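You operate a simulated robot arm through the tools that you are given. There is no shell and no other tool.

Carry out the task below with a simulated robot arm. There is one attempt and no reset: what you move stays moved.

Task
Set the controls near the top of the fitting bench. At the end: the red clamp knob is turned to clamped; the blue switch knob is turned to 4 bar; the flare nut is turned to tight; the grey switch knob is turned to 3 bar; whatever was shut is shut again. Leave all else as you found it, and nothing knocked over.

It is judged by the outcome, as a careful person would: the job done as asked, and still so three seconds after it is handed in. It fails if anything else is knocked over, pushed out of place, dropped, spilled or broken.

Robot
A 6-joint arm with a two-finger gripper, fixed in place. Base frame: the origin is on the floor under the middle of its stand, x ahead of it, y to its left, z up; the work surface is at about z = 900. Units: mm, degrees, N and s.
It reaches about 1572 mm from its shoulder. Its first joint turns from -166.0 to 166.0 degrees. Payload 2.45 kg.
The TCP is the grasp point between the finger pads, 20 mm short of the fingertips. In the tool frame z runs along the fingers and y along their closing line. The gripper opens to 140 mm; its body begins 168 mm behind the TCP.
Orientation is that of the tool frame in the base frame, as a unit quaternion [w, x, y, z]. With the fingers straight down and closing along the base's y, the tool's x points along the base's -x, its y along +y and its z along -z.

Tools
- The arm moves only by the tool arm_command. Its argument "targets" is a list of rows, each an object (a shift or turn left out is 0, a gripper value left out holds the last) with "fingers": the finger opening in mm, from 0 to 140; "translation": the shift along the tool's x, y, z in mm, a list of three; "delta_rot": the turn, a rotation vector about the tool's x, y, z in degrees, a list of three. In form: [{"fingers": fingers, "translation": [tx, ty, tz], "delta_rot": [rx, ry, rz]}, ...]. A call has 1 to 20 rows; each row shifts and turns the commanded pose from where the row before left it, along the tool's axes as they then stand. Each row takes 0.2 s and may step no farther than 50 mm and 8.6 degrees from the row before; otherwise, or with a gripper value out of range, the whole call is refused. A pose out of reach is approached as far as the arm can. The call stops where the force on the tool passes 40 N (or 10 N more than at its start, if that is more) or the arm is blocked; 0.2 s more then pass. The fingers move at their own pace (about 45 mm/s each) and stop on an object; they squeeze with about 29 N. The grip force told is the motor's: it shows also when the fingers shut on nothing. Time passes only in rows, and 0.2 s behind the last, so rows that do not move let the fingers close. It gives the time, the measured TCP pose, the force on the tool (base axes), the opening and the grip force at its end, in the units of the frame above (readings bear some noise), with the torque about the TCP (base axes, N m) and any sound that the robot's microphone picked up.
- Cameras (640 x 400 px; columns grow to the right, rows downward): "scene" is fixed at [220, -498.6, 1749.8]; the picture's right is [0.75, -0.66, 0.00], its down [-0.34, -0.38, -0.86] and it looks along [0.57, 0.64, -0.51] (base axes); focal length 325 px, centre (320, 200). "wrist" rides on the gripper at [78, 11, -209] in the tool frame; the picture's right is [-0.14, 0.99, 0.00], its down [-0.92, -0.13, -0.37] and it looks along [-0.36, -0.05, 0.93] (tool axes); focal length 280 px, centre (320, 200). There is no depth. A picture from a camera that has moved, and an enlarged one, comes with that camera's place and axes in the base frame and with its lens.
- capture(camera): a new picture of that camera. The clock stands still meanwhile.
- inspect(camera, box): a new picture of the part [left, top, right, bottom] of that camera's present view, enlarged. The clock stands still meanwhile.
- job_done(): hands the job in; it is judged then, once.

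Nothing tells you positions but the pictures and the camera data. Unless the task says otherwise, let go and move clear before handing in.

The tools are called after "Request:" as name(argument=value, ...) on one line, values as JSON. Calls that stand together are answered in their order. arm_command: Moves the arm, as the interface text tells. Its arguments: {"type":"object","properties":{"targets":{"type":"array","items":{"type":"object","properties":{"fingers":{"type":"number"},"translation":{"type":"array","items":{"type":"number"}},"delta_rot":{"type":"array","items":{"type":"number"}}}}}},"required":["targets"]} The other tools are called the same way: capture (camera) takes a picture; inspect (camera, box) takes an enlarged picture of a part of a camera's view; job_done () hands the job in.

At the start:

```text
clock: 0.0
tcp_pos: [616.8, 498.8, 1294.4]
orientation: [0.0, 0.0, 1.0, 0.0]
wrist_force: [-0.4, -0.5, -0.2]
torque: [0.01, 0.01, 0.02]
finger_gap: 139.8
grasp_force: 0.0
```

scene: 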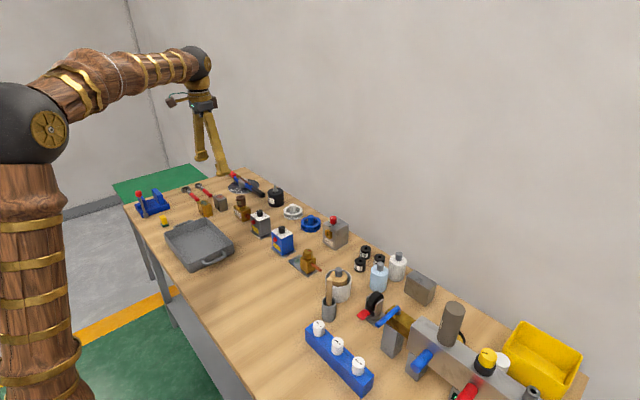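
wrist: 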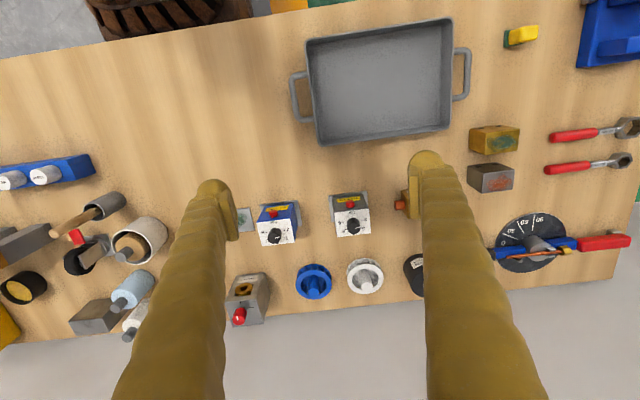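

I see a bench with two small switch boxes (blue and grey), a grey box with a red knob, a couple of fittings and various tools. I'll look closer before moving.

Request:
inspect(camera="wrist", box=[220, 180, 420, 305])

Request:
inspect(camera="scene", box=[220, 160, 380, 260])

Request:
inspect(camera="scene", box=[290, 260, 450, 360])

Request:
inspect(camera="scene", box=[400, 270, 600, 400])

Request:
inspect(camera="scene", box=[120, 160, 280, 260])

```text
3.20 times, centred on (320, 242) of wrist
camera zoom: at [538.3, 507.9, 1503.4], right [0.14, 0.99, 0.0], down [0.92, -0.13, 0.37], along [0.36, -0.05, -0.93], focal length 897 px, centre (320, 64)
```

zoom: 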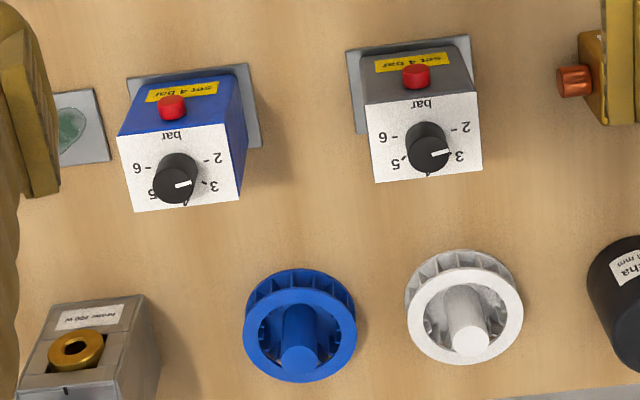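

```text
4.00 times, centred on (300, 210) of scene
camera zoom: at [220.0, -498.6, 1749.8], right [0.75, -0.66, 0.0], down [-0.34, -0.38, -0.86], along [0.57, 0.64, -0.51], focal length 1298 px, centre (400, 160)
```

zoom: 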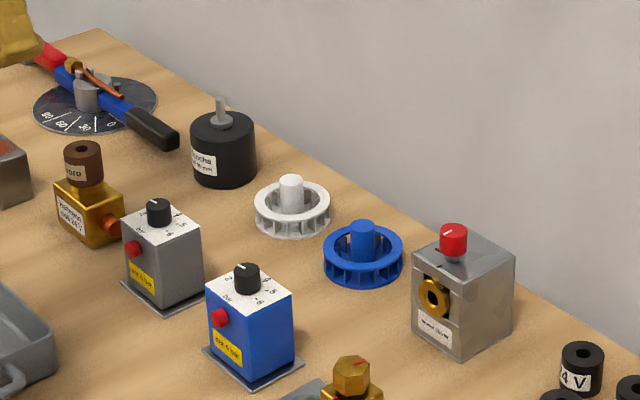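

```text
4.00 times, centred on (370, 310) of scene
camera zoom: at [220.0, -498.6, 1749.8], right [0.75, -0.66, 0.0], down [-0.34, -0.38, -0.86], along [0.57, 0.64, -0.51], focal length 1298 px, centre (120, -240)
```

zoom: 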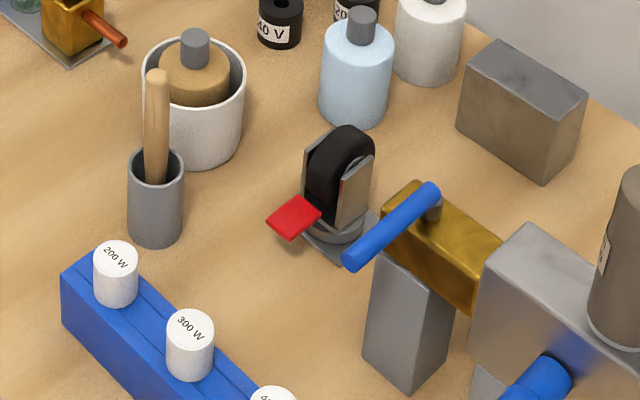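

```text
3.08 times, centred on (500, 335) of scene
camera zoom: at [220.0, -498.6, 1749.8], right [0.75, -0.66, 0.0], down [-0.34, -0.38, -0.86], along [0.57, 0.64, -0.51], focal length 999 px, centre (-234, -215)
```

zoom: 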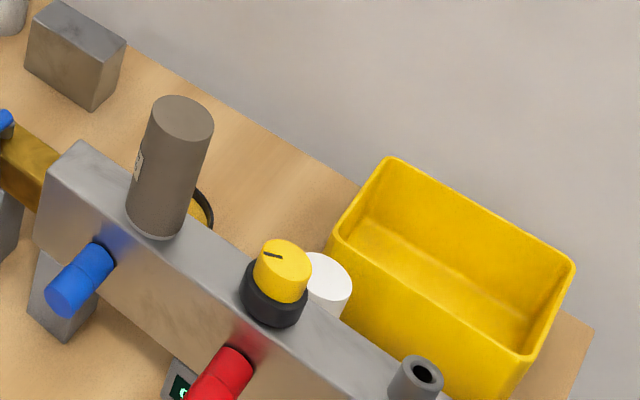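

```text
4.00 times, centred on (200, 210) of scene
camera zoom: at [220.0, -498.6, 1749.8], right [0.75, -0.66, 0.0], down [-0.34, -0.38, -0.86], along [0.57, 0.64, -0.51], focal length 1298 px, centre (800, 160)
```

zoom: 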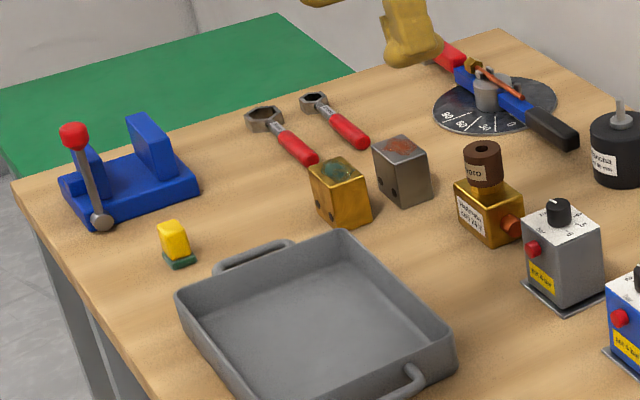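

The two switch boxes, the flare nut and the red knob box sit in the middle of the bench. I'll zoom in on each one from both cameras to read the present settings.

Request:
inspect(camera="wrist", box=[250, 190, 314, 230])

Request:
inspect(camera="wrist", box=[320, 190, 384, 230])

Request:
inspect(camera="wrist", box=[216, 265, 296, 330])

Request:
inspect(camera="scene", box=[285, 240, 333, 270])

Request:
inspect(camera="scene", box=[246, 205, 310, 245])

Request:
inspect(camera="scene", box=[310, 210, 374, 250])

```text
10.00 times, centred on (282, 210) of wrist
camera zoom: at [538.3, 507.9, 1503.4], right [0.14, 0.99, 0.0], down [0.92, -0.13, 0.37], along [0.36, -0.05, -0.93], focal length 2804 px, centre (700, 100)
```

zoom: 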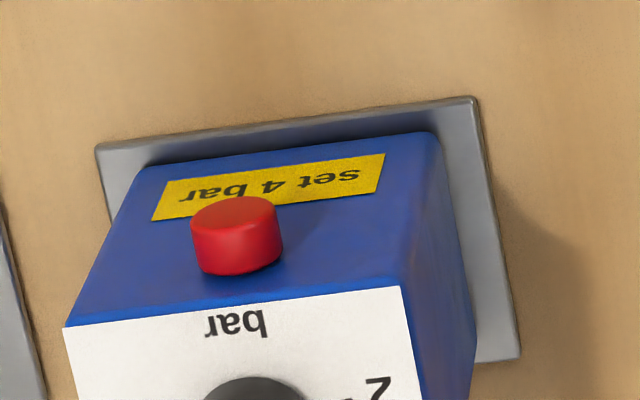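

```text
10.00 times, centred on (352, 210) of wrist
camera zoom: at [538.3, 507.9, 1503.4], right [0.14, 0.99, 0.0], down [0.92, -0.13, 0.37], along [0.36, -0.05, -0.93], focal length 2804 px, centre (0, 100)
```

zoom: 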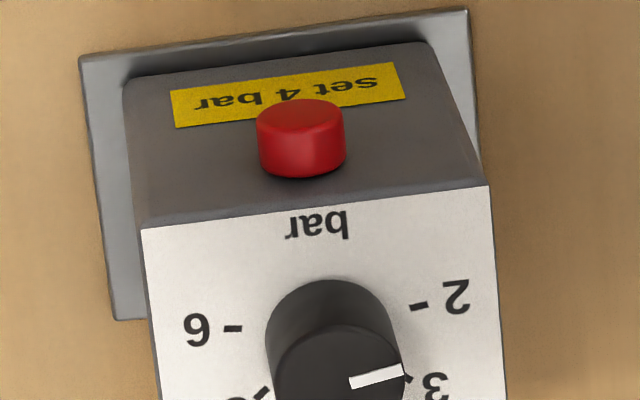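

```text
6.15 times, centred on (256, 298) of wrist
camera zoom: at [538.3, 507.9, 1503.4], right [0.14, 0.99, 0.0], down [0.92, -0.13, 0.37], along [0.36, -0.05, -0.93], focal length 1726 px, centre (714, -400)
```

zoom: 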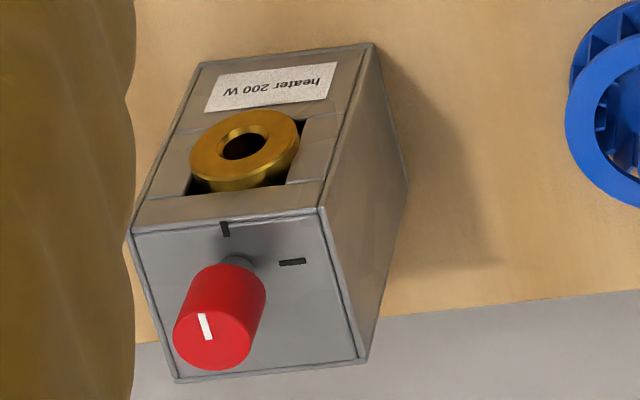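

```text
13.33 times, centred on (309, 255) of scene
camera zoom: at [220.0, -498.6, 1749.8], right [0.75, -0.66, 0.0], down [-0.34, -0.38, -0.86], along [0.57, 0.64, -0.51], focal length 4328 px, centre (467, -533)
```

zoom: 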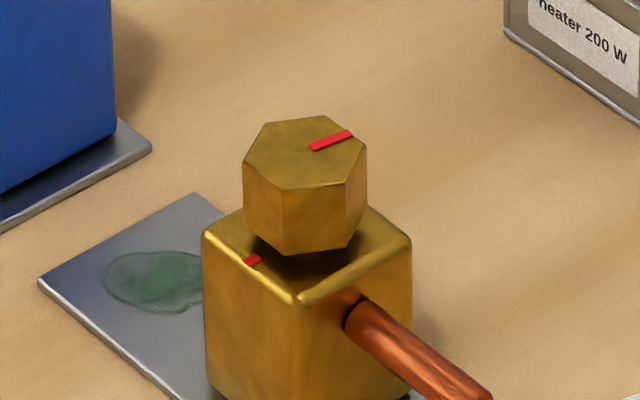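

```text
10.00 times, centred on (278, 225) of scene
camera zoom: at [220.0, -498.6, 1749.8], right [0.75, -0.66, 0.0], down [-0.34, -0.38, -0.86], along [0.57, 0.64, -0.51], focal length 3246 px, centre (740, -50)
```

zoom: 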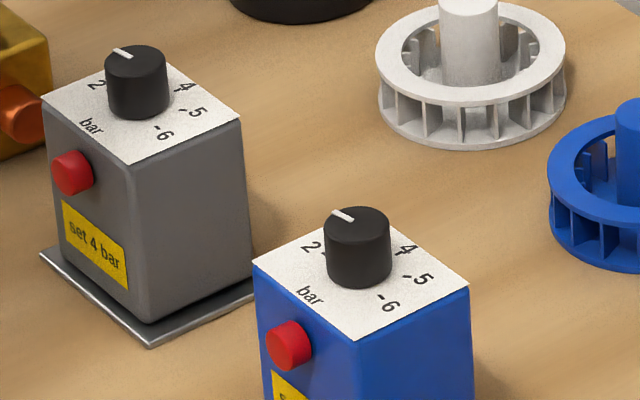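

```text
10.00 times, centred on (342, 230) of scene
camera zoom: at [220.0, -498.6, 1749.8], right [0.75, -0.66, 0.0], down [-0.34, -0.38, -0.86], along [0.57, 0.64, -0.51], focal length 3246 px, centre (100, -100)
```

zoom: 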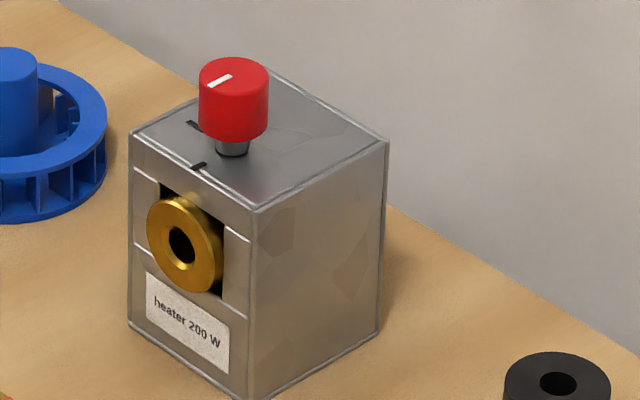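

The dials read 2–6 bar with 4 toward the wall (+x); both pointers appear to be near 3 right now. The red knob points toward the robot (−x) with a second mark at +y. I'll move closer for a better look.

Request:
arm_command(targets=[{"translation": [-26, -25, 28]}, {"translation": [-26, -25, 28]}, {"translation": [-26, -25, 28]}, {"translation": [-25, -24, 28]}, {}])

Request:
capture(camera="wrist")

```text
clock: 1.2
tcp_pos: [718.5, 397.5, 1181.1]
orientation: [0.0, 0.001, 1.0, 0.0]
wrist_force: [0.2, -0.2, -0.2]
torque: [0.02, 0.0, 0.02]
finger_gap: 140.1
grasp_force: 0.0
```

```text
taken
camera wrist: at [640.7, 408.0, 1391.6], right [0.14, 0.99, 0.0], down [0.92, -0.13, 0.37], along [0.36, -0.05, -0.93], focal length 280 px, centre (320, 200)
```

wrist: 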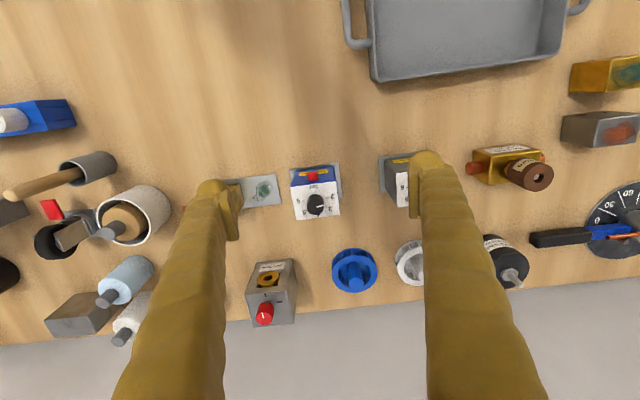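

The gripper is now between the two boxes, with a clear view of the blue dial. I'll zoom in on what's visible.

Request:
inspect(camera="wrist", box=[284, 165, 348, 225])

Request:
inspect(camera="wrist", box=[232, 250, 312, 330])

Request:
inspect(camera="scene", box=[220, 160, 380, 280])

```text
6.67 times, centred on (316, 195) of wrist
camera zoom: at [640.7, 408.0, 1391.6], right [0.14, 0.99, 0.0], down [0.92, -0.13, 0.37], along [0.36, -0.05, -0.93], focal length 1869 px, centre (347, 233)
```

zoom: 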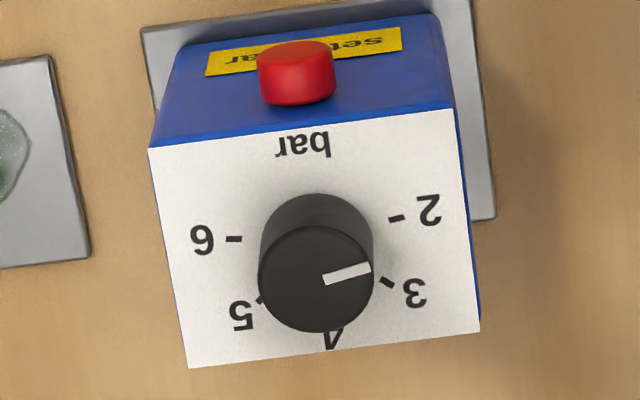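

```text
5.00 times, centred on (272, 290) of wrist
camera zoom: at [640.7, 408.0, 1391.6], right [0.14, 0.99, 0.0], down [0.92, -0.13, 0.37], along [0.36, -0.05, -0.93], focal length 1402 px, centre (560, -250)
```

zoom: 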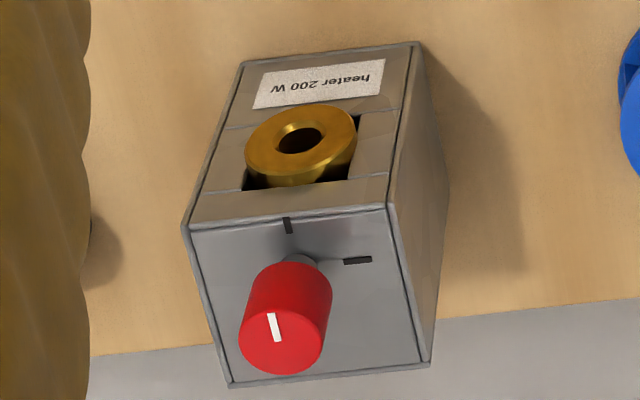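

```text
3.33 times, centred on (300, 220) of scene
camera zoom: at [220.0, -498.6, 1749.8], right [0.75, -0.66, 0.0], down [-0.34, -0.38, -0.86], along [0.57, 0.64, -0.51], focal length 1082 px, centre (387, 133)
```

zoom: 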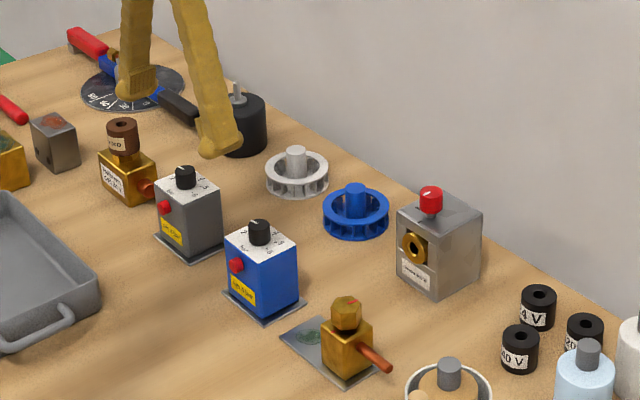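

Reading the tick geometry, both dial pointers actually look to be at 2 bar, with 4 pointing straight to +x. The blue knob is about (800, 379, top ~1006) and the red knob about (972, 268, top ~1034). Next I'll slide over to look at the flare nut and its marks.

Request:
arm_command(targets=[{"translation": [-5, -43, 0]}, {"translation": [-5, -43, 0]}, {"translation": [-5, -43, 10]}, {"translation": [-5, -43, 20]}, {}])

Request:
capture(camera="wrist")

Request:
inspect(camera="wrist", box=[270, 160, 366, 240])

Request:
inspect(camera="wrist", box=[280, 270, 400, 370])

```text
clock: 2.4
tcp_pos: [739.4, 226.0, 1151.8]
orientation: [0.0, 0.001, 1.0, -0.001]
wrist_force: [-0.3, 0.0, -0.1]
torque: [0.0, 0.02, 0.02]
finger_gap: 140.0
grasp_force: 0.0
```

```text
taken
camera wrist: at [661.6, 236.7, 1360.8], right [0.14, 0.99, 0.0], down [0.92, -0.13, 0.37], along [0.36, -0.05, -0.93], focal length 280 px, centre (320, 200)
```

wrist: 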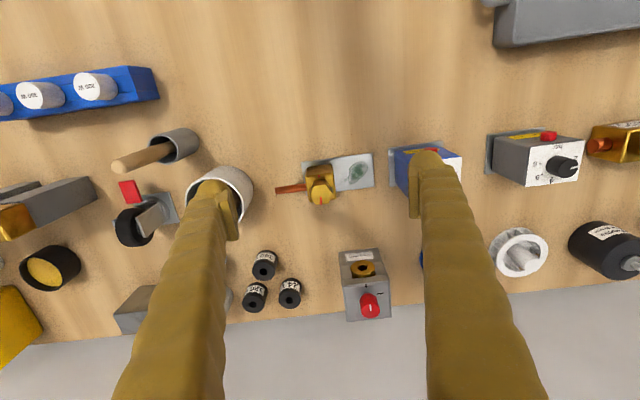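

```text
5.00 times, centred on (318, 200) of wrist
camera zoom: at [661.6, 236.7, 1360.8], right [0.14, 0.99, 0.0], down [0.92, -0.13, 0.37], along [0.36, -0.05, -0.93], focal length 1402 px, centre (330, 200)
```

zoom: 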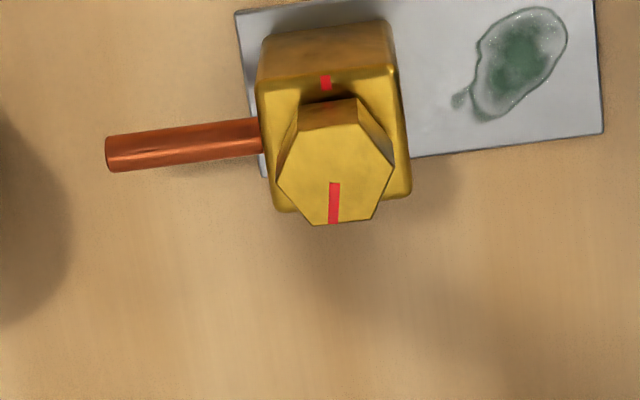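

```text
4.00 times, centred on (340, 320) of wrist
camera zoom: at [661.6, 236.7, 1360.8], right [0.14, 0.99, 0.0], down [0.92, -0.13, 0.37], along [0.36, -0.05, -0.93], focal length 1122 px, centre (240, -280)
```

zoom: 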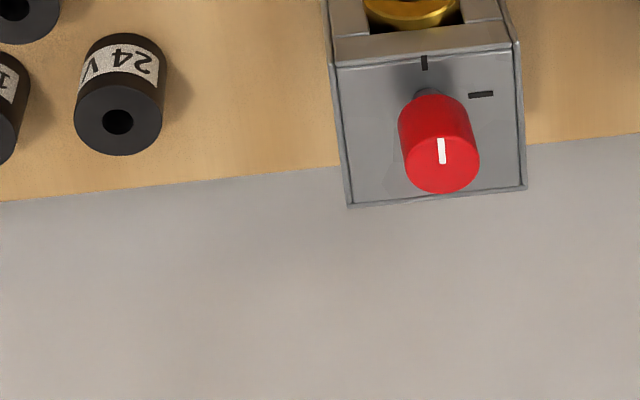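

The flare nut's red line points roughly to +x while the mark on its body is on the −x side, so about a half turn. I'll zoom further on the nut and the body.

Request:
inspect(camera="wrist", box=[300, 165, 352, 210])

Request:
inspect(camera="wrist", box=[535, 130, 585, 190])

Request:
inspect(camera="scene", box=[294, 244, 326, 274])

```text
8.89 times, centred on (326, 188) of wrist
camera zoom: at [661.6, 236.7, 1360.8], right [0.14, 0.99, 0.0], down [0.92, -0.13, 0.37], along [0.36, -0.05, -0.93], focal length 2492 px, centre (267, 311)
```

zoom: 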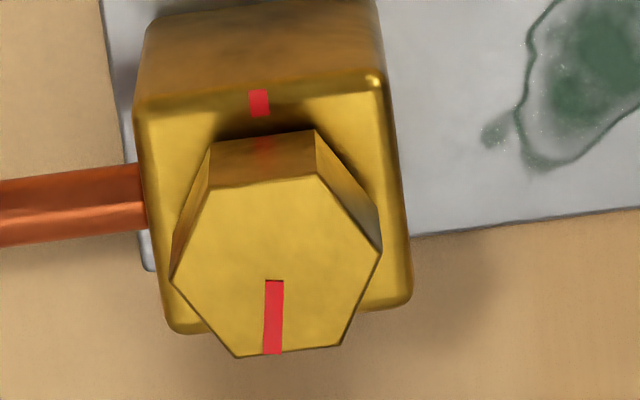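

```text
6.67 times, centred on (560, 160) of wrist
camera zoom: at [661.6, 236.7, 1360.8], right [0.14, 0.99, 0.0], down [0.92, -0.13, 0.37], along [0.36, -0.05, -0.93], focal length 1869 px, centre (-1280, 467)
```

zoom: 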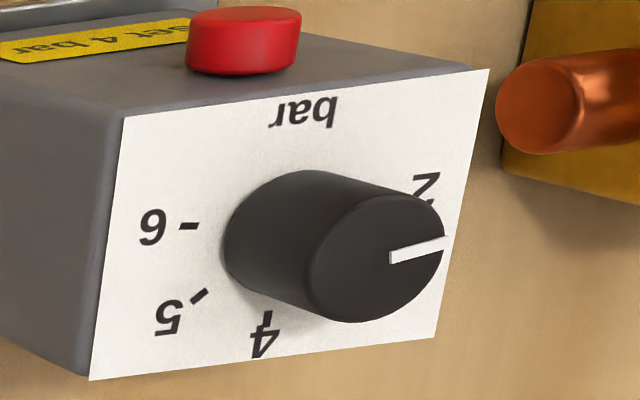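

```text
13.33 times, centred on (310, 259) of scene
camera zoom: at [220.0, -498.6, 1749.8], right [0.75, -0.66, 0.0], down [-0.34, -0.38, -0.86], along [0.57, 0.64, -0.51], focal length 4328 px, centre (453, -587)
```

zoom: 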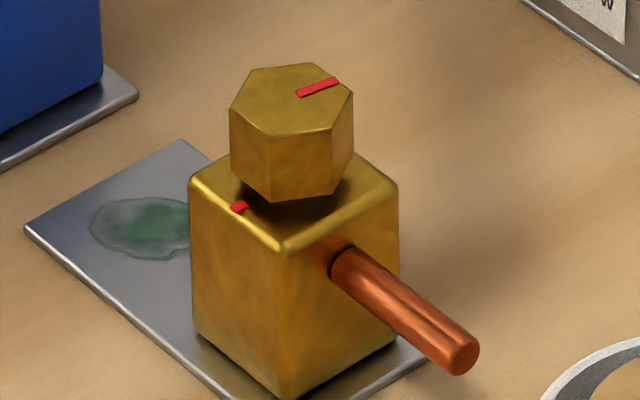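

The nut is about (798, 219), top ~988, flats facing ±x, and needs about 170° clockwise. I'll start with the blue knob: hover above it with the fingers partly closed and pre‑rotated about −49°, then check the alignment.

Request:
arm_command(targets=[{"translation": [-15.2, 38.2, 10], "fingers": 70}, {"translation": [-15.2, 38.2, 10]}, {"translation": [-15.2, 38.2, 10]}, {"translation": [-15.0, 38.4, 10]}, {"delta_rot": [0, 0, -7]}, {"delta_rot": [0, 0, -7]}, {"delta_rot": [0, 0, -7]}, {"delta_rot": [0, 0, -7]}, {"delta_rot": [0, 0, -7]}, {"delta_rot": [0, 0, -7]}, {"delta_rot": [0, 0, -7]}, {"translation": [0, 0, 40]}, {}])

Request:
capture(camera="wrist")

Request:
capture(camera="scene")

```text
clock: 5.2
tcp_pos: [801.9, 382.1, 1071.3]
orientation: [0.0, -0.415, 0.91, 0.0]
wrist_force: [-0.4, -0.4, 0.4]
torque: [-0.01, 0.02, -0.02]
finger_gap: 69.9
grasp_force: 0.1
```

```text
taken
camera wrist: at [742.3, 328.2, 1281.4], right [-0.66, 0.75, 0.0], down [0.7, 0.61, 0.37], along [0.28, 0.24, -0.93], focal length 280 px, centre (320, 200)
```

wrist: 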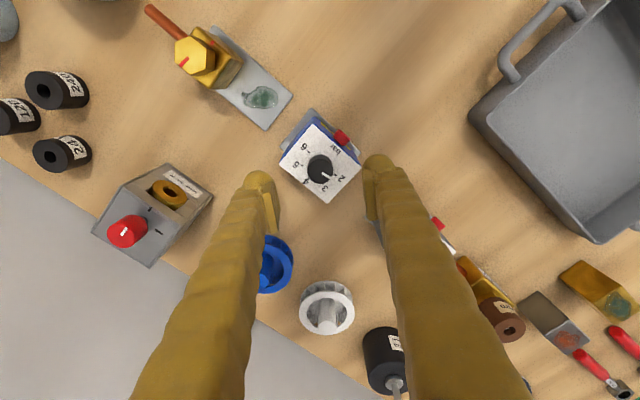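

```text
taken
```

scene: 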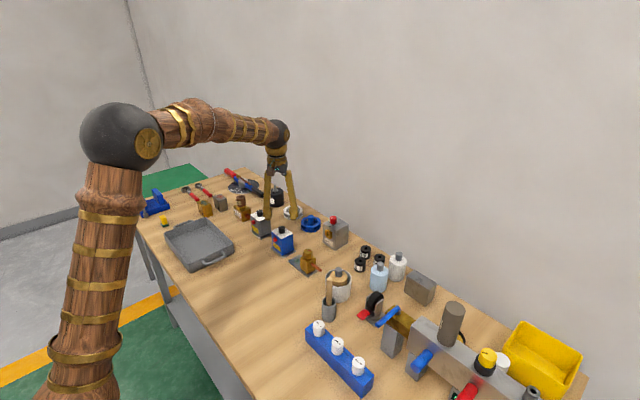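

The knob is between the fingers and close to centred. I'll zoom to measure the offset before going down.

Request:
inspect(camera="wrist", box=[270, 110, 380, 210])

```text
4.00 times, centred on (325, 160) of wrist
camera zoom: at [742.3, 328.2, 1281.4], right [-0.66, 0.75, 0.0], down [0.7, 0.61, 0.37], along [0.28, 0.24, -0.93], focal length 1122 px, centre (300, 360)
```

zoom: 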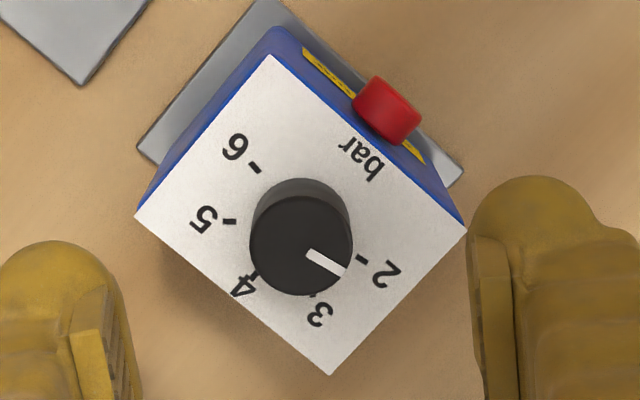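

The blue knob centre works out to about (800.5, 379), within 3 mm of the tool axis. I'll correct that, descend to TCP z≈1010 (tips about 5 mm above the dial face), and look again.

Request:
arm_command(targets=[{"translation": [3.0, -0.9, 0]}, {"translation": [0, 0, 20]}, {"translation": [0, 0, 20]}, {"translation": [0, 0, 12]}, {"translation": [0, 0, 9]}, {}])

Request:
inspect(camera="wrist", box=[240, 130, 400, 230])

Request:
inspect(camera="scene", box=[246, 195, 326, 265])

```text
clock: 6.6
tcp_pos: [800.1, 376.6, 1009.7]
orientation: [-0.001, -0.414, 0.91, 0.0]
wrist_force: [0.2, -0.9, -0.6]
torque: [0.0, -0.02, -0.03]
finger_gap: 69.9
grasp_force: 0.1
```

```text
4.00 times, centred on (320, 180) of wrist
camera zoom: at [739.6, 324.6, 1220.2], right [-0.66, 0.75, 0.0], down [0.7, 0.61, 0.37], along [0.28, 0.24, -0.93], focal length 1122 px, centre (320, 280)
```

zoom: 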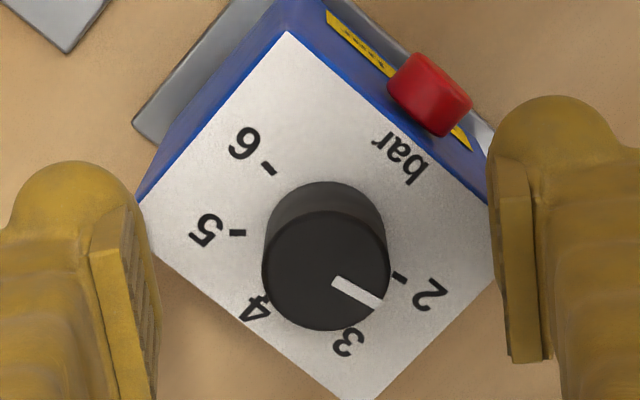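

```text
5.71 times, centred on (286, 230) of scene
camera zoom: at [220.0, -498.6, 1749.8], right [0.75, -0.66, 0.0], down [-0.34, -0.38, -0.86], along [0.57, 0.64, -0.51], focal length 1855 px, centre (514, 29)
```

zoom: 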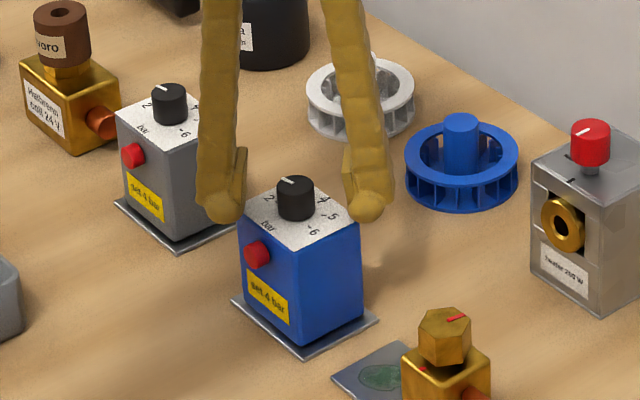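

Centred to within a couple of mm; I'll nudge and close to about 34 mm to check the symmetry before gripping.

Request:
arm_command(targets=[{"translation": [-2.0, 1.1, 1]}, {"fingers": 34}, {}, {}, {}])

Request:
inspect(camera="wrist", box=[280, 160, 360, 220])

```text
clock: 7.8
tcp_pos: [799.3, 379.1, 1009.5]
orientation: [0.0, -0.414, 0.91, 0.0]
wrist_force: [0.3, -0.9, 0.9]
torque: [0.02, 0.02, -0.03]
finger_gap: 34.0
grasp_force: 0.1
```

```text
6.67 times, centred on (320, 190) of wrist
camera zoom: at [740.3, 326.8, 1219.4], right [-0.66, 0.75, 0.0], down [0.7, 0.61, 0.37], along [0.28, 0.24, -0.93], focal length 1869 px, centre (320, 267)
```

zoom: 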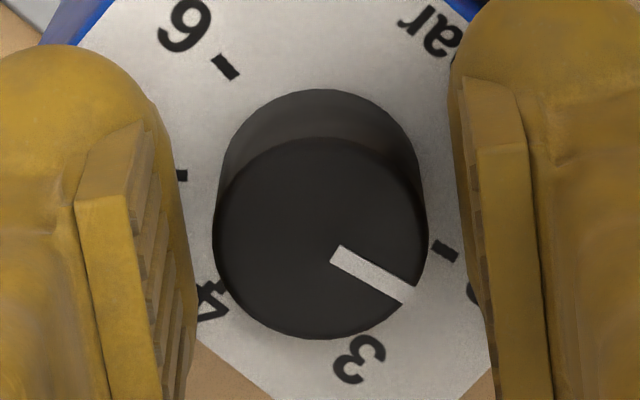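

Alignment is good. Now I grip and turn the blue knob clockwise in small steps, beginning with a partial turn.

Request:
arm_command(targets=[{"fingers": 0}, {}, {}, {}])

Request:
arm_command(targets=[{"delta_rot": [0, 0, 5]}, {"delta_rot": [0, 0, 5]}, {"delta_rot": [0, 0, 5]}, {"delta_rot": [0, 0, 5]}, {}])

Request:
inspect(camera="wrist", box=[240, 130, 400, 230])

```text
clock: 8.8
tcp_pos: [799.7, 378.2, 1010.9]
orientation: [0.0, -0.414, 0.91, 0.0]
wrist_force: [-0.3, -0.4, -0.6]
torque: [-0.01, 0.02, 0.0]
finger_gap: 24.0
grasp_force: 28.8
```

```text
clock: 10.0
tcp_pos: [799.7, 379.2, 1010.3]
orientation: [0.0, -0.249, 0.968, 0.0]
wrist_force: [1.2, -1.6, 3.4]
torque: [-0.04, -0.02, -0.01]
finger_gap: 24.3
grasp_force: 29.4
```

```text
4.00 times, centred on (320, 180) of wrist
camera zoom: at [725.6, 350.0, 1219.3], right [-0.36, 0.93, 0.0], down [0.87, 0.33, 0.37], along [0.34, 0.13, -0.93], focal length 1122 px, centre (320, 280)
```

zoom: 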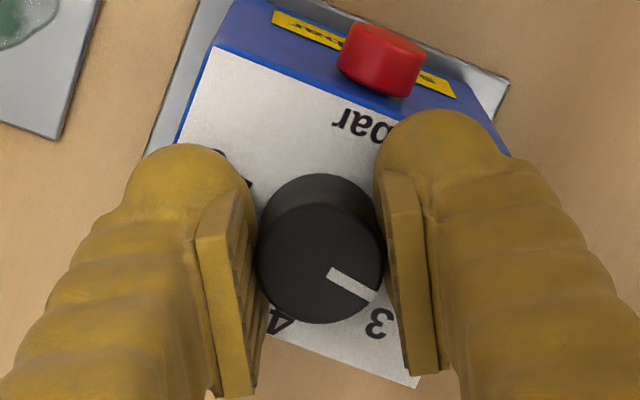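

The knob turns with the fingers with almost no resisting torque. I'll continue another 72° and check the pointer against "4".

Request:
arm_command(targets=[{"delta_rot": [0, 0, 6]}, {"delta_rot": [0, 0, 6]}, {"delta_rot": [0, 0, 6]}, {"delta_rot": [0, 0, 6]}, {"delta_rot": [0, 0, 6]}, {"delta_rot": [0, 0, 6]}, {"delta_rot": [0, 0, 6]}, {"delta_rot": [0, 0, 6]}, {"delta_rot": [0, 0, 6]}, {"delta_rot": [0, 0, 6]}, {"delta_rot": [0, 0, 6]}, {"delta_rot": [0, 0, 6]}, {}])

Request:
inspect(camera="wrist", box=[240, 130, 400, 230])

Request:
inspect(camera="scene", box=[246, 195, 326, 265])

```text
clock: 12.8
tcp_pos: [799.6, 379.7, 1010.0]
orientation: [0.001, 0.367, 0.93, 0.0]
wrist_force: [0.2, 0.3, -1.0]
torque: [-0.05, 0.01, -0.02]
finger_gap: 24.2
grasp_force: 29.0
```

```text
4.00 times, centred on (320, 180) of wrist
camera zoom: at [749.5, 439.3, 1219.5], right [0.78, 0.63, 0.0], down [0.58, -0.72, 0.37], along [0.23, -0.29, -0.93], focal length 1122 px, centre (320, 280)
```

zoom: 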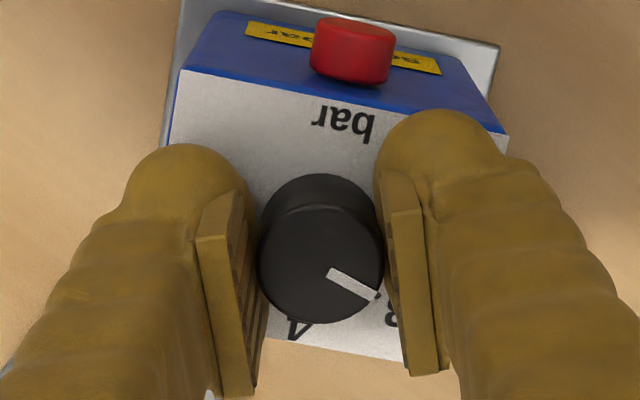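

```text
5.71 times, centred on (286, 230) of scene
camera zoom: at [220.0, -498.6, 1749.8], right [0.75, -0.66, 0.0], down [-0.34, -0.38, -0.86], along [0.57, 0.64, -0.51], focal length 1855 px, centre (514, 29)
```

zoom: 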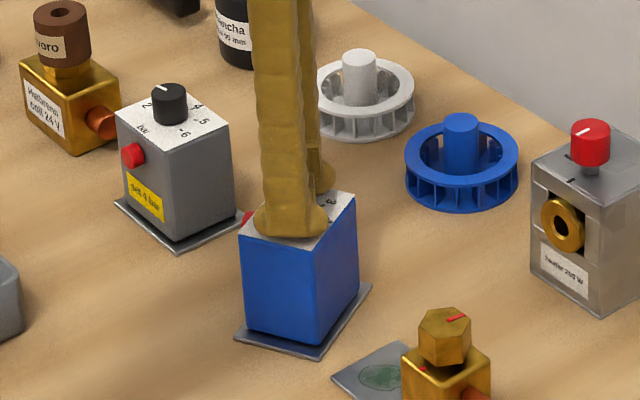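

Important: after about 30° the knob stuck and the light box itself began turning on the bench – it's now rotated about 60° clockwise. I'll turn slowly back counter‑clockwise to bring the box back, watching which part moves.

Request:
arm_command(targets=[{"delta_rot": [0, 0, -4]}, {"delta_rot": [0, 0, -4]}, {"delta_rot": [0, 0, -4]}, {"delta_rot": [0, 0, -4]}, {"delta_rot": [0, 0, -4]}, {}])

Request:
inspect(camera="wrist", box=[240, 130, 400, 230])

Request:
inspect(camera="scene", box=[246, 195, 326, 265])

```text
clock: 14.2
tcp_pos: [799.6, 377.9, 1010.2]
orientation: [0.0, 0.2, 0.98, 0.0]
wrist_force: [0.5, -2.7, 7.4]
torque: [-0.06, 0.0, -0.03]
finger_gap: 24.4
grasp_force: 28.7
```

```text
4.00 times, centred on (320, 180) of wrist
camera zoom: at [731.8, 418.5, 1219.3], right [0.51, 0.86, 0.0], down [0.8, -0.48, 0.37], along [0.32, -0.19, -0.93], focal length 1122 px, centre (320, 280)
```

zoom: 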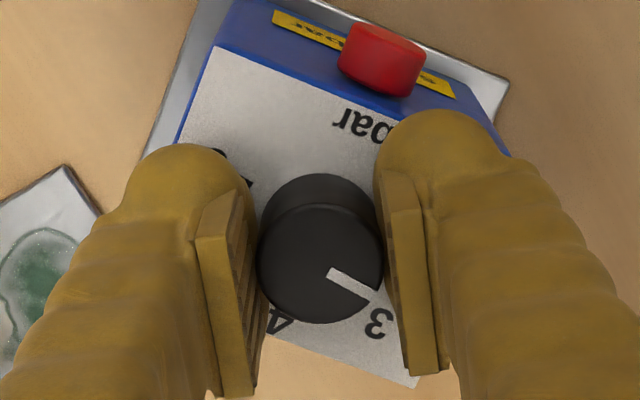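

```text
5.71 times, centred on (286, 230) of scene
camera zoom: at [220.0, -498.6, 1749.8], right [0.75, -0.66, 0.0], down [-0.34, -0.38, -0.86], along [0.57, 0.64, -0.51], focal length 1855 px, centre (514, 29)
```

zoom: 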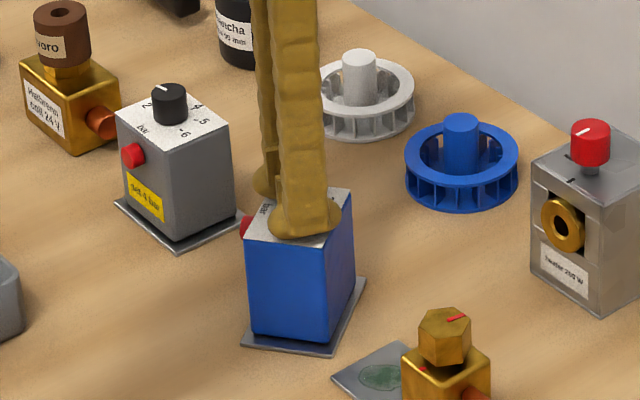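

The knob and box each gave about 10°. Base friction and knob stiffness are nearly equal, so pressing down lightly should hold the box while the knob turns. I'll test how much downward force small z steps give.

Request:
arm_command(targets=[{"translation": [0, 0, 0.5]}, {}])

Request:
arm_command(targets=[{"translation": [0, 0, 0.5]}, {}])

```text
clock: 14.8
tcp_pos: [799.7, 379.5, 1010.5]
orientation: [0.0, 0.199, 0.98, 0.0]
wrist_force: [-2.0, 1.1, 17.0]
torque: [0.07, 0.08, -0.01]
finger_gap: 24.2
grasp_force: 29.0
```

```text
clock: 15.4
tcp_pos: [800.7, 378.8, 1009.9]
orientation: [0.0, 0.2, 0.98, 0.001]
wrist_force: [2.4, 9.9, 21.8]
torque: [0.17, 0.04, -0.01]
finger_gap: 24.2
grasp_force: 29.3
```

Half‑millimetre steps give ~5–10 N each, so pressing is controllable. First I'll restore the box: unload, lift it a hair by the knob so it turns with the gripper, and turn it back about 52°.

Request:
arm_command(targets=[{"translation": [0, 0, -1.0]}, {"translation": [0, 0, -0.5]}, {}])

Request:
arm_command(targets=[{"translation": [0, 0, -1.0]}, {"translation": [0, 0, -1.0]}, {}])

Request:
inspect(camera="scene", box=[246, 195, 326, 265])

```text
clock: 16.2
tcp_pos: [798.6, 379.4, 1009.5]
orientation: [-0.001, 0.2, 0.98, 0.0]
wrist_force: [1.0, 1.5, 0.1]
torque: [0.01, -0.02, 0.03]
finger_gap: 24.2
grasp_force: 29.1
```

```text
clock: 17.0
tcp_pos: [799.6, 380.5, 1011.7]
orientation: [0.0, 0.199, 0.98, 0.0]
wrist_force: [1.0, 0.2, -3.9]
torque: [0.0, -0.02, -0.01]
finger_gap: 24.4
grasp_force: 29.0
```

```text
5.71 times, centred on (286, 230) of scene
camera zoom: at [220.0, -498.6, 1749.8], right [0.75, -0.66, 0.0], down [-0.34, -0.38, -0.86], along [0.57, 0.64, -0.51], focal length 1855 px, centre (514, 29)
```

zoom: 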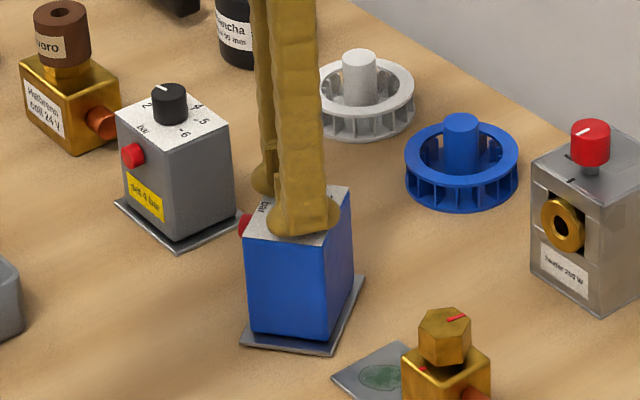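

The load cell shows about 4 N, which is the box's weight, so it is just off the bench. Now I rotate back 52° counter‑clockwise.

Request:
arm_command(targets=[{"delta_rot": [0, 0, -4]}, {"delta_rot": [0, 0, -4]}, {"delta_rot": [0, 0, -4]}, {"delta_rot": [0, 0, -4]}, {"delta_rot": [0, 0, -4]}, {"delta_rot": [0, 0, -4]}, {"delta_rot": [0, 0, -4]}, {"delta_rot": [0, 0, -4]}, {"delta_rot": [0, 0, -4]}, {"delta_rot": [0, 0, -4]}, {"delta_rot": [0, 0, -4]}, {"delta_rot": [0, 0, -4]}, {"delta_rot": [0, 0, -4]}, {}])

Request:
inspect(camera="wrist", box=[240, 130, 400, 230])

Request:
inspect(camera="scene", box=[246, 195, 326, 265])

```text
clock: 20.0
tcp_pos: [799.7, 379.1, 1011.4]
orientation: [0.0, -0.25, 0.968, 0.0]
wrist_force: [0.2, -0.2, -3.3]
torque: [0.01, -0.06, 0.02]
finger_gap: 24.2
grasp_force: 28.9
```

```text
4.00 times, centred on (320, 180) of wrist
camera zoom: at [725.5, 350.1, 1221.6], right [-0.36, 0.93, 0.0], down [0.87, 0.33, 0.37], along [0.34, 0.13, -0.93], focal length 1122 px, centre (320, 280)
```

zoom: 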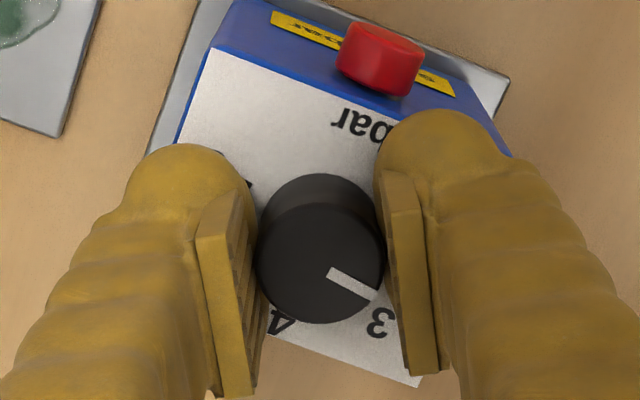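

```text
5.71 times, centred on (286, 230) of scene
camera zoom: at [220.0, -498.6, 1749.8], right [0.75, -0.66, 0.0], down [-0.34, -0.38, -0.86], along [0.57, 0.64, -0.51], focal length 1855 px, centre (514, 29)
```

zoom: 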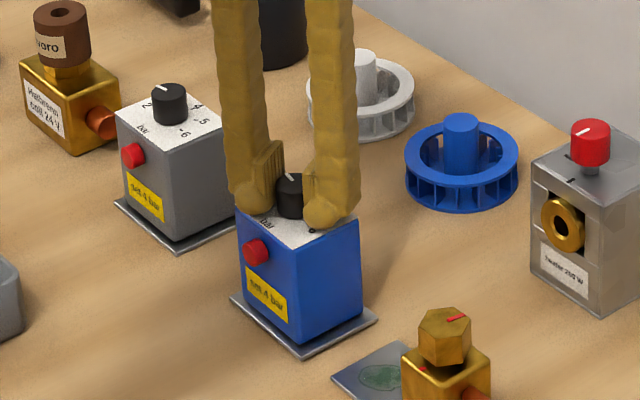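

The box is back in its original orientation. Now I lower it and press down to about 20 N before turning the knob.

Request:
arm_command(targets=[{"translation": [0, 0, 1.0]}, {"translation": [0, 0, 1.0]}, {}])

Request:
arm_command(targets=[{"translation": [0, 0, 0.7]}, {}])

Request:
arm_command(targets=[{"translation": [0, 0, 0.5]}, {}])

```text
clock: 20.8
tcp_pos: [799.5, 380.0, 1010.8]
orientation: [0.0, -0.25, 0.968, 0.0]
wrist_force: [1.0, -0.5, -3.1]
torque: [0.03, 0.0, 0.0]
finger_gap: 24.2
grasp_force: 29.2
```

```text
clock: 21.4
tcp_pos: [799.4, 379.2, 1009.8]
orientation: [0.0, -0.25, 0.968, 0.0]
wrist_force: [-0.9, 3.1, 1.9]
torque: [0.02, -0.02, 0.01]
finger_gap: 24.3
grasp_force: 28.8
```

```text
clock: 22.0
tcp_pos: [800.1, 379.2, 1010.6]
orientation: [0.0, -0.25, 0.968, 0.0]
wrist_force: [0.4, 5.0, 6.6]
torque: [0.1, -0.04, 0.01]
finger_gap: 24.1
grasp_force: 29.3
```

Request:
arm_command(targets=[{"translation": [0, 0, 0.6]}, {}])

Request:
arm_command(targets=[{"translation": [0, 0, 0.6]}, {}])

```text
clock: 22.6
tcp_pos: [799.5, 380.6, 1010.0]
orientation: [0.001, -0.251, 0.968, 0.0]
wrist_force: [-2.6, 2.8, 19.4]
torque: [-0.08, 0.12, 0.03]
finger_gap: 24.1
grasp_force: 28.7
```

```text
clock: 23.2
tcp_pos: [799.2, 379.4, 1009.9]
orientation: [0.001, -0.25, 0.968, 0.001]
wrist_force: [-0.6, 11.4, 23.0]
torque: [0.19, -0.03, 0.03]
finger_gap: 24.1
grasp_force: 29.0
```

About 23 N of press. I'll turn 12° clockwise slowly and check that the box stays still.

Request:
arm_command(targets=[{"delta_rot": [0, 0, 3]}, {"delta_rot": [0, 0, 3]}, {"delta_rot": [0, 0, 3]}, {"delta_rot": [0, 0, 3]}, {}])

Request:
inspect(camera="wrist", box=[240, 130, 400, 230])

Request:
inspect(camera="scene", box=[246, 195, 326, 265])

```text
clock: 24.4
tcp_pos: [799.4, 379.4, 1008.1]
orientation: [0.001, -0.147, 0.989, 0.0]
wrist_force: [0.5, -2.4, 19.6]
torque: [-0.01, -0.07, -0.01]
finger_gap: 24.3
grasp_force: 28.8
```

```text
4.00 times, centred on (320, 180) of wrist
camera zoom: at [720.7, 366.0, 1218.0], right [-0.16, 0.99, 0.0], down [0.92, 0.15, 0.37], along [0.36, 0.06, -0.93], focal length 1122 px, centre (320, 280)
```

zoom: 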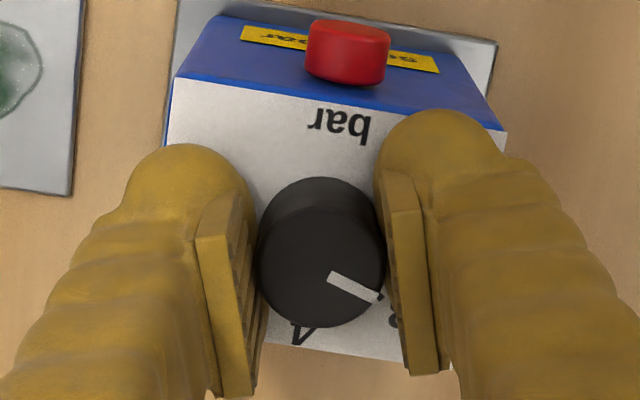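

```text
5.71 times, centred on (286, 230) of scene
camera zoom: at [220.0, -498.6, 1749.8], right [0.75, -0.66, 0.0], down [-0.34, -0.38, -0.86], along [0.57, 0.64, -0.51], focal length 1855 px, centre (514, 29)
```

zoom: 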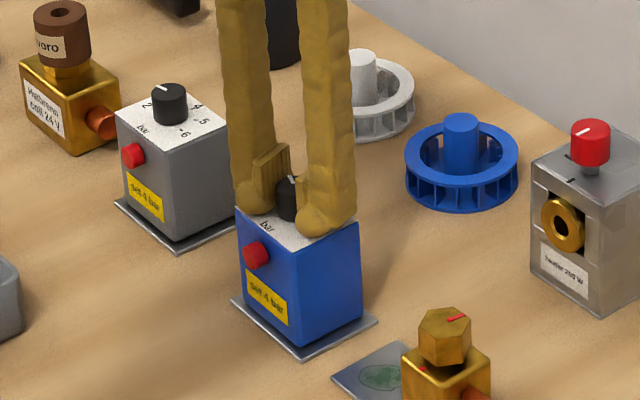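

The box stays put and the knob turns. Continuing in stages with the press held.

Request:
arm_command(targets=[{"delta_rot": [0, 0, 3]}, {"delta_rot": [0, 0, 3]}, {"delta_rot": [0, 0, 3]}, {"delta_rot": [0, 0, 3]}, {"delta_rot": [0, 0, 3]}, {"delta_rot": [0, 0, 3]}, {}])

Request:
inspect(camera="wrist", box=[240, 130, 400, 230])

Request:
inspect(camera="scene", box=[246, 195, 326, 265])

```text
clock: 26.0
tcp_pos: [798.0, 380.0, 1006.9]
orientation: [0.0, 0.01, 1.0, 0.0]
wrist_force: [2.2, -2.0, 10.2]
torque: [-0.02, -0.13, -0.01]
finger_gap: 24.9
grasp_force: 29.2
```

```text
4.00 times, centred on (320, 180) of wrist
camera zoom: at [720.7, 390.9, 1217.7], right [0.16, 0.99, 0.0], down [0.92, -0.15, 0.37], along [0.36, -0.06, -0.93], focal length 1122 px, centre (320, 280)
```

zoom: 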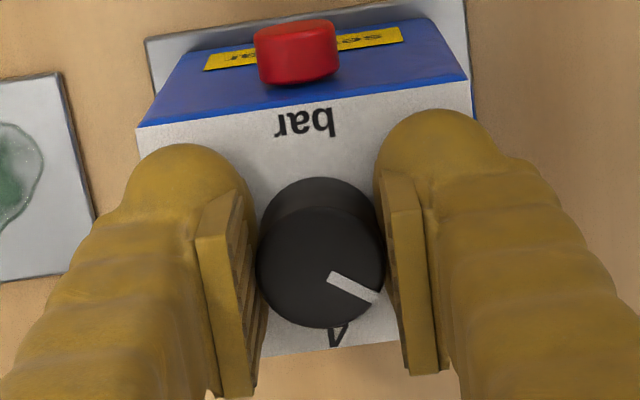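

```text
5.71 times, centred on (286, 230) of scene
camera zoom: at [220.0, -498.6, 1749.8], right [0.75, -0.66, 0.0], down [-0.34, -0.38, -0.86], along [0.57, 0.64, -0.51], focal length 1855 px, centre (514, 29)
```

zoom: 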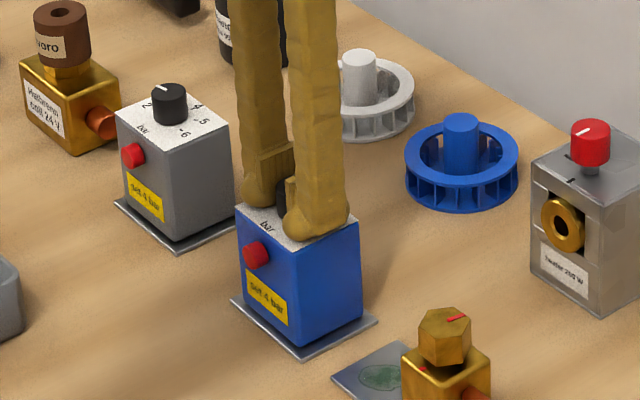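

Request:
arm_command(targets=[{"translation": [0, 0, 0.5]}, {"translation": [0, 0, 0.3]}, {"delta_rot": [0, 0, 3]}, {"delta_rot": [0, 0, 3]}, {"delta_rot": [0, 0, 3]}, {"delta_rot": [0, 0, 3]}, {"delta_rot": [0, 0, 3]}, {"delta_rot": [0, 0, 3]}, {}])

Request:
inspect(camera="wrist", box=[240, 130, 400, 230])

Request:
inspect(camera="scene", box=[246, 195, 326, 265])

```text
clock: 28.0
tcp_pos: [800.0, 379.2, 1007.5]
orientation: [0.001, 0.166, 0.986, 0.0]
wrist_force: [4.0, 3.6, 33.4]
torque: [-0.02, -0.2, -0.18]
finger_gap: 24.3
grasp_force: 29.0
```

```text
4.00 times, centred on (320, 180) of wrist
camera zoom: at [729.5, 414.0, 1217.4], right [0.45, 0.89, 0.0], down [0.83, -0.42, 0.37], along [0.33, -0.17, -0.93], focal length 1122 px, centre (320, 280)
```

zoom: 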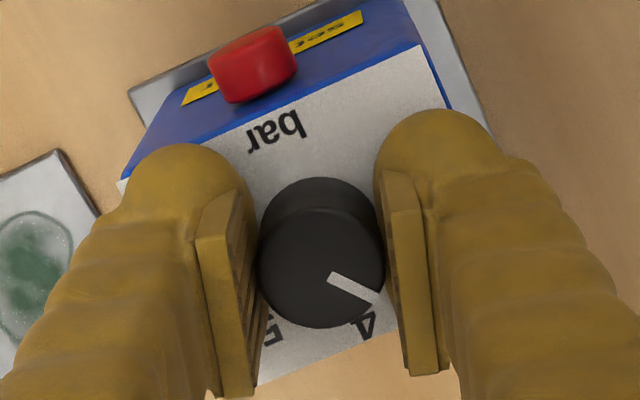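

```text
5.71 times, centred on (286, 230) of scene
camera zoom: at [220.0, -498.6, 1749.8], right [0.75, -0.66, 0.0], down [-0.34, -0.38, -0.86], along [0.57, 0.64, -0.51], focal length 1855 px, centre (514, 29)
```

zoom: 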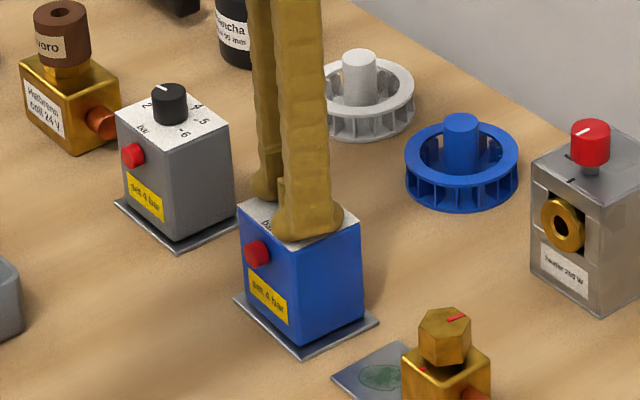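

Press has risen to 33 N and the box has crept maybe 3°. I'll ease the press slightly and continue.

Request:
arm_command(targets=[{"translation": [0, 0, -0.3]}, {"delta_rot": [0, 0, 2]}, {"delta_rot": [0, 0, 2]}, {"delta_rot": [0, 0, 2]}, {"delta_rot": [0, 0, 2]}, {}])

Request:
inspect(camera="wrist", box=[240, 130, 400, 230])

Request:
inspect(camera="scene", box=[246, 195, 326, 265])

```text
clock: 29.4
tcp_pos: [798.1, 378.1, 1008.7]
orientation: [0.0, 0.234, 0.972, 0.0]
wrist_force: [-7.4, -1.6, 32.7]
torque: [0.0, 0.23, -0.15]
finger_gap: 24.2
grasp_force: 28.6
```

```text
4.00 times, centred on (320, 180) of wrist
camera zoom: at [734.4, 423.0, 1217.4], right [0.57, 0.82, 0.0], down [0.76, -0.53, 0.37], along [0.3, -0.21, -0.93], focal length 1122 px, centre (320, 280)
```

zoom: 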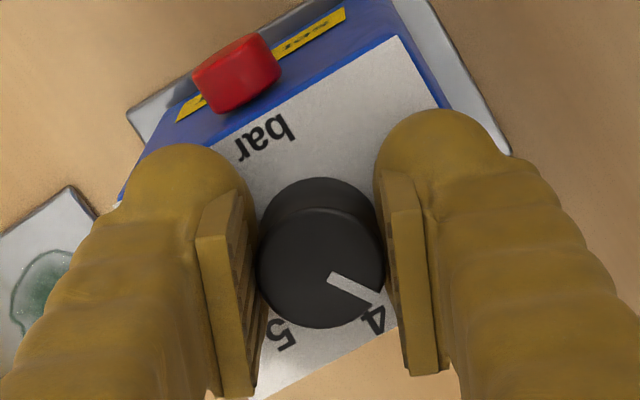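

```text
5.71 times, centred on (286, 230) of scene
camera zoom: at [220.0, -498.6, 1749.8], right [0.75, -0.66, 0.0], down [-0.34, -0.38, -0.86], along [0.57, 0.64, -0.51], focal length 1855 px, centre (514, 29)
```

zoom: 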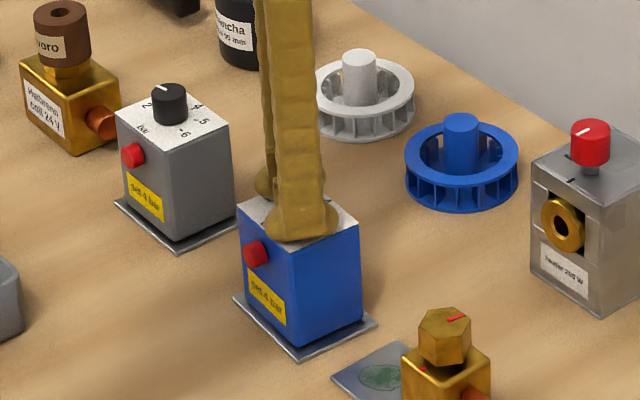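

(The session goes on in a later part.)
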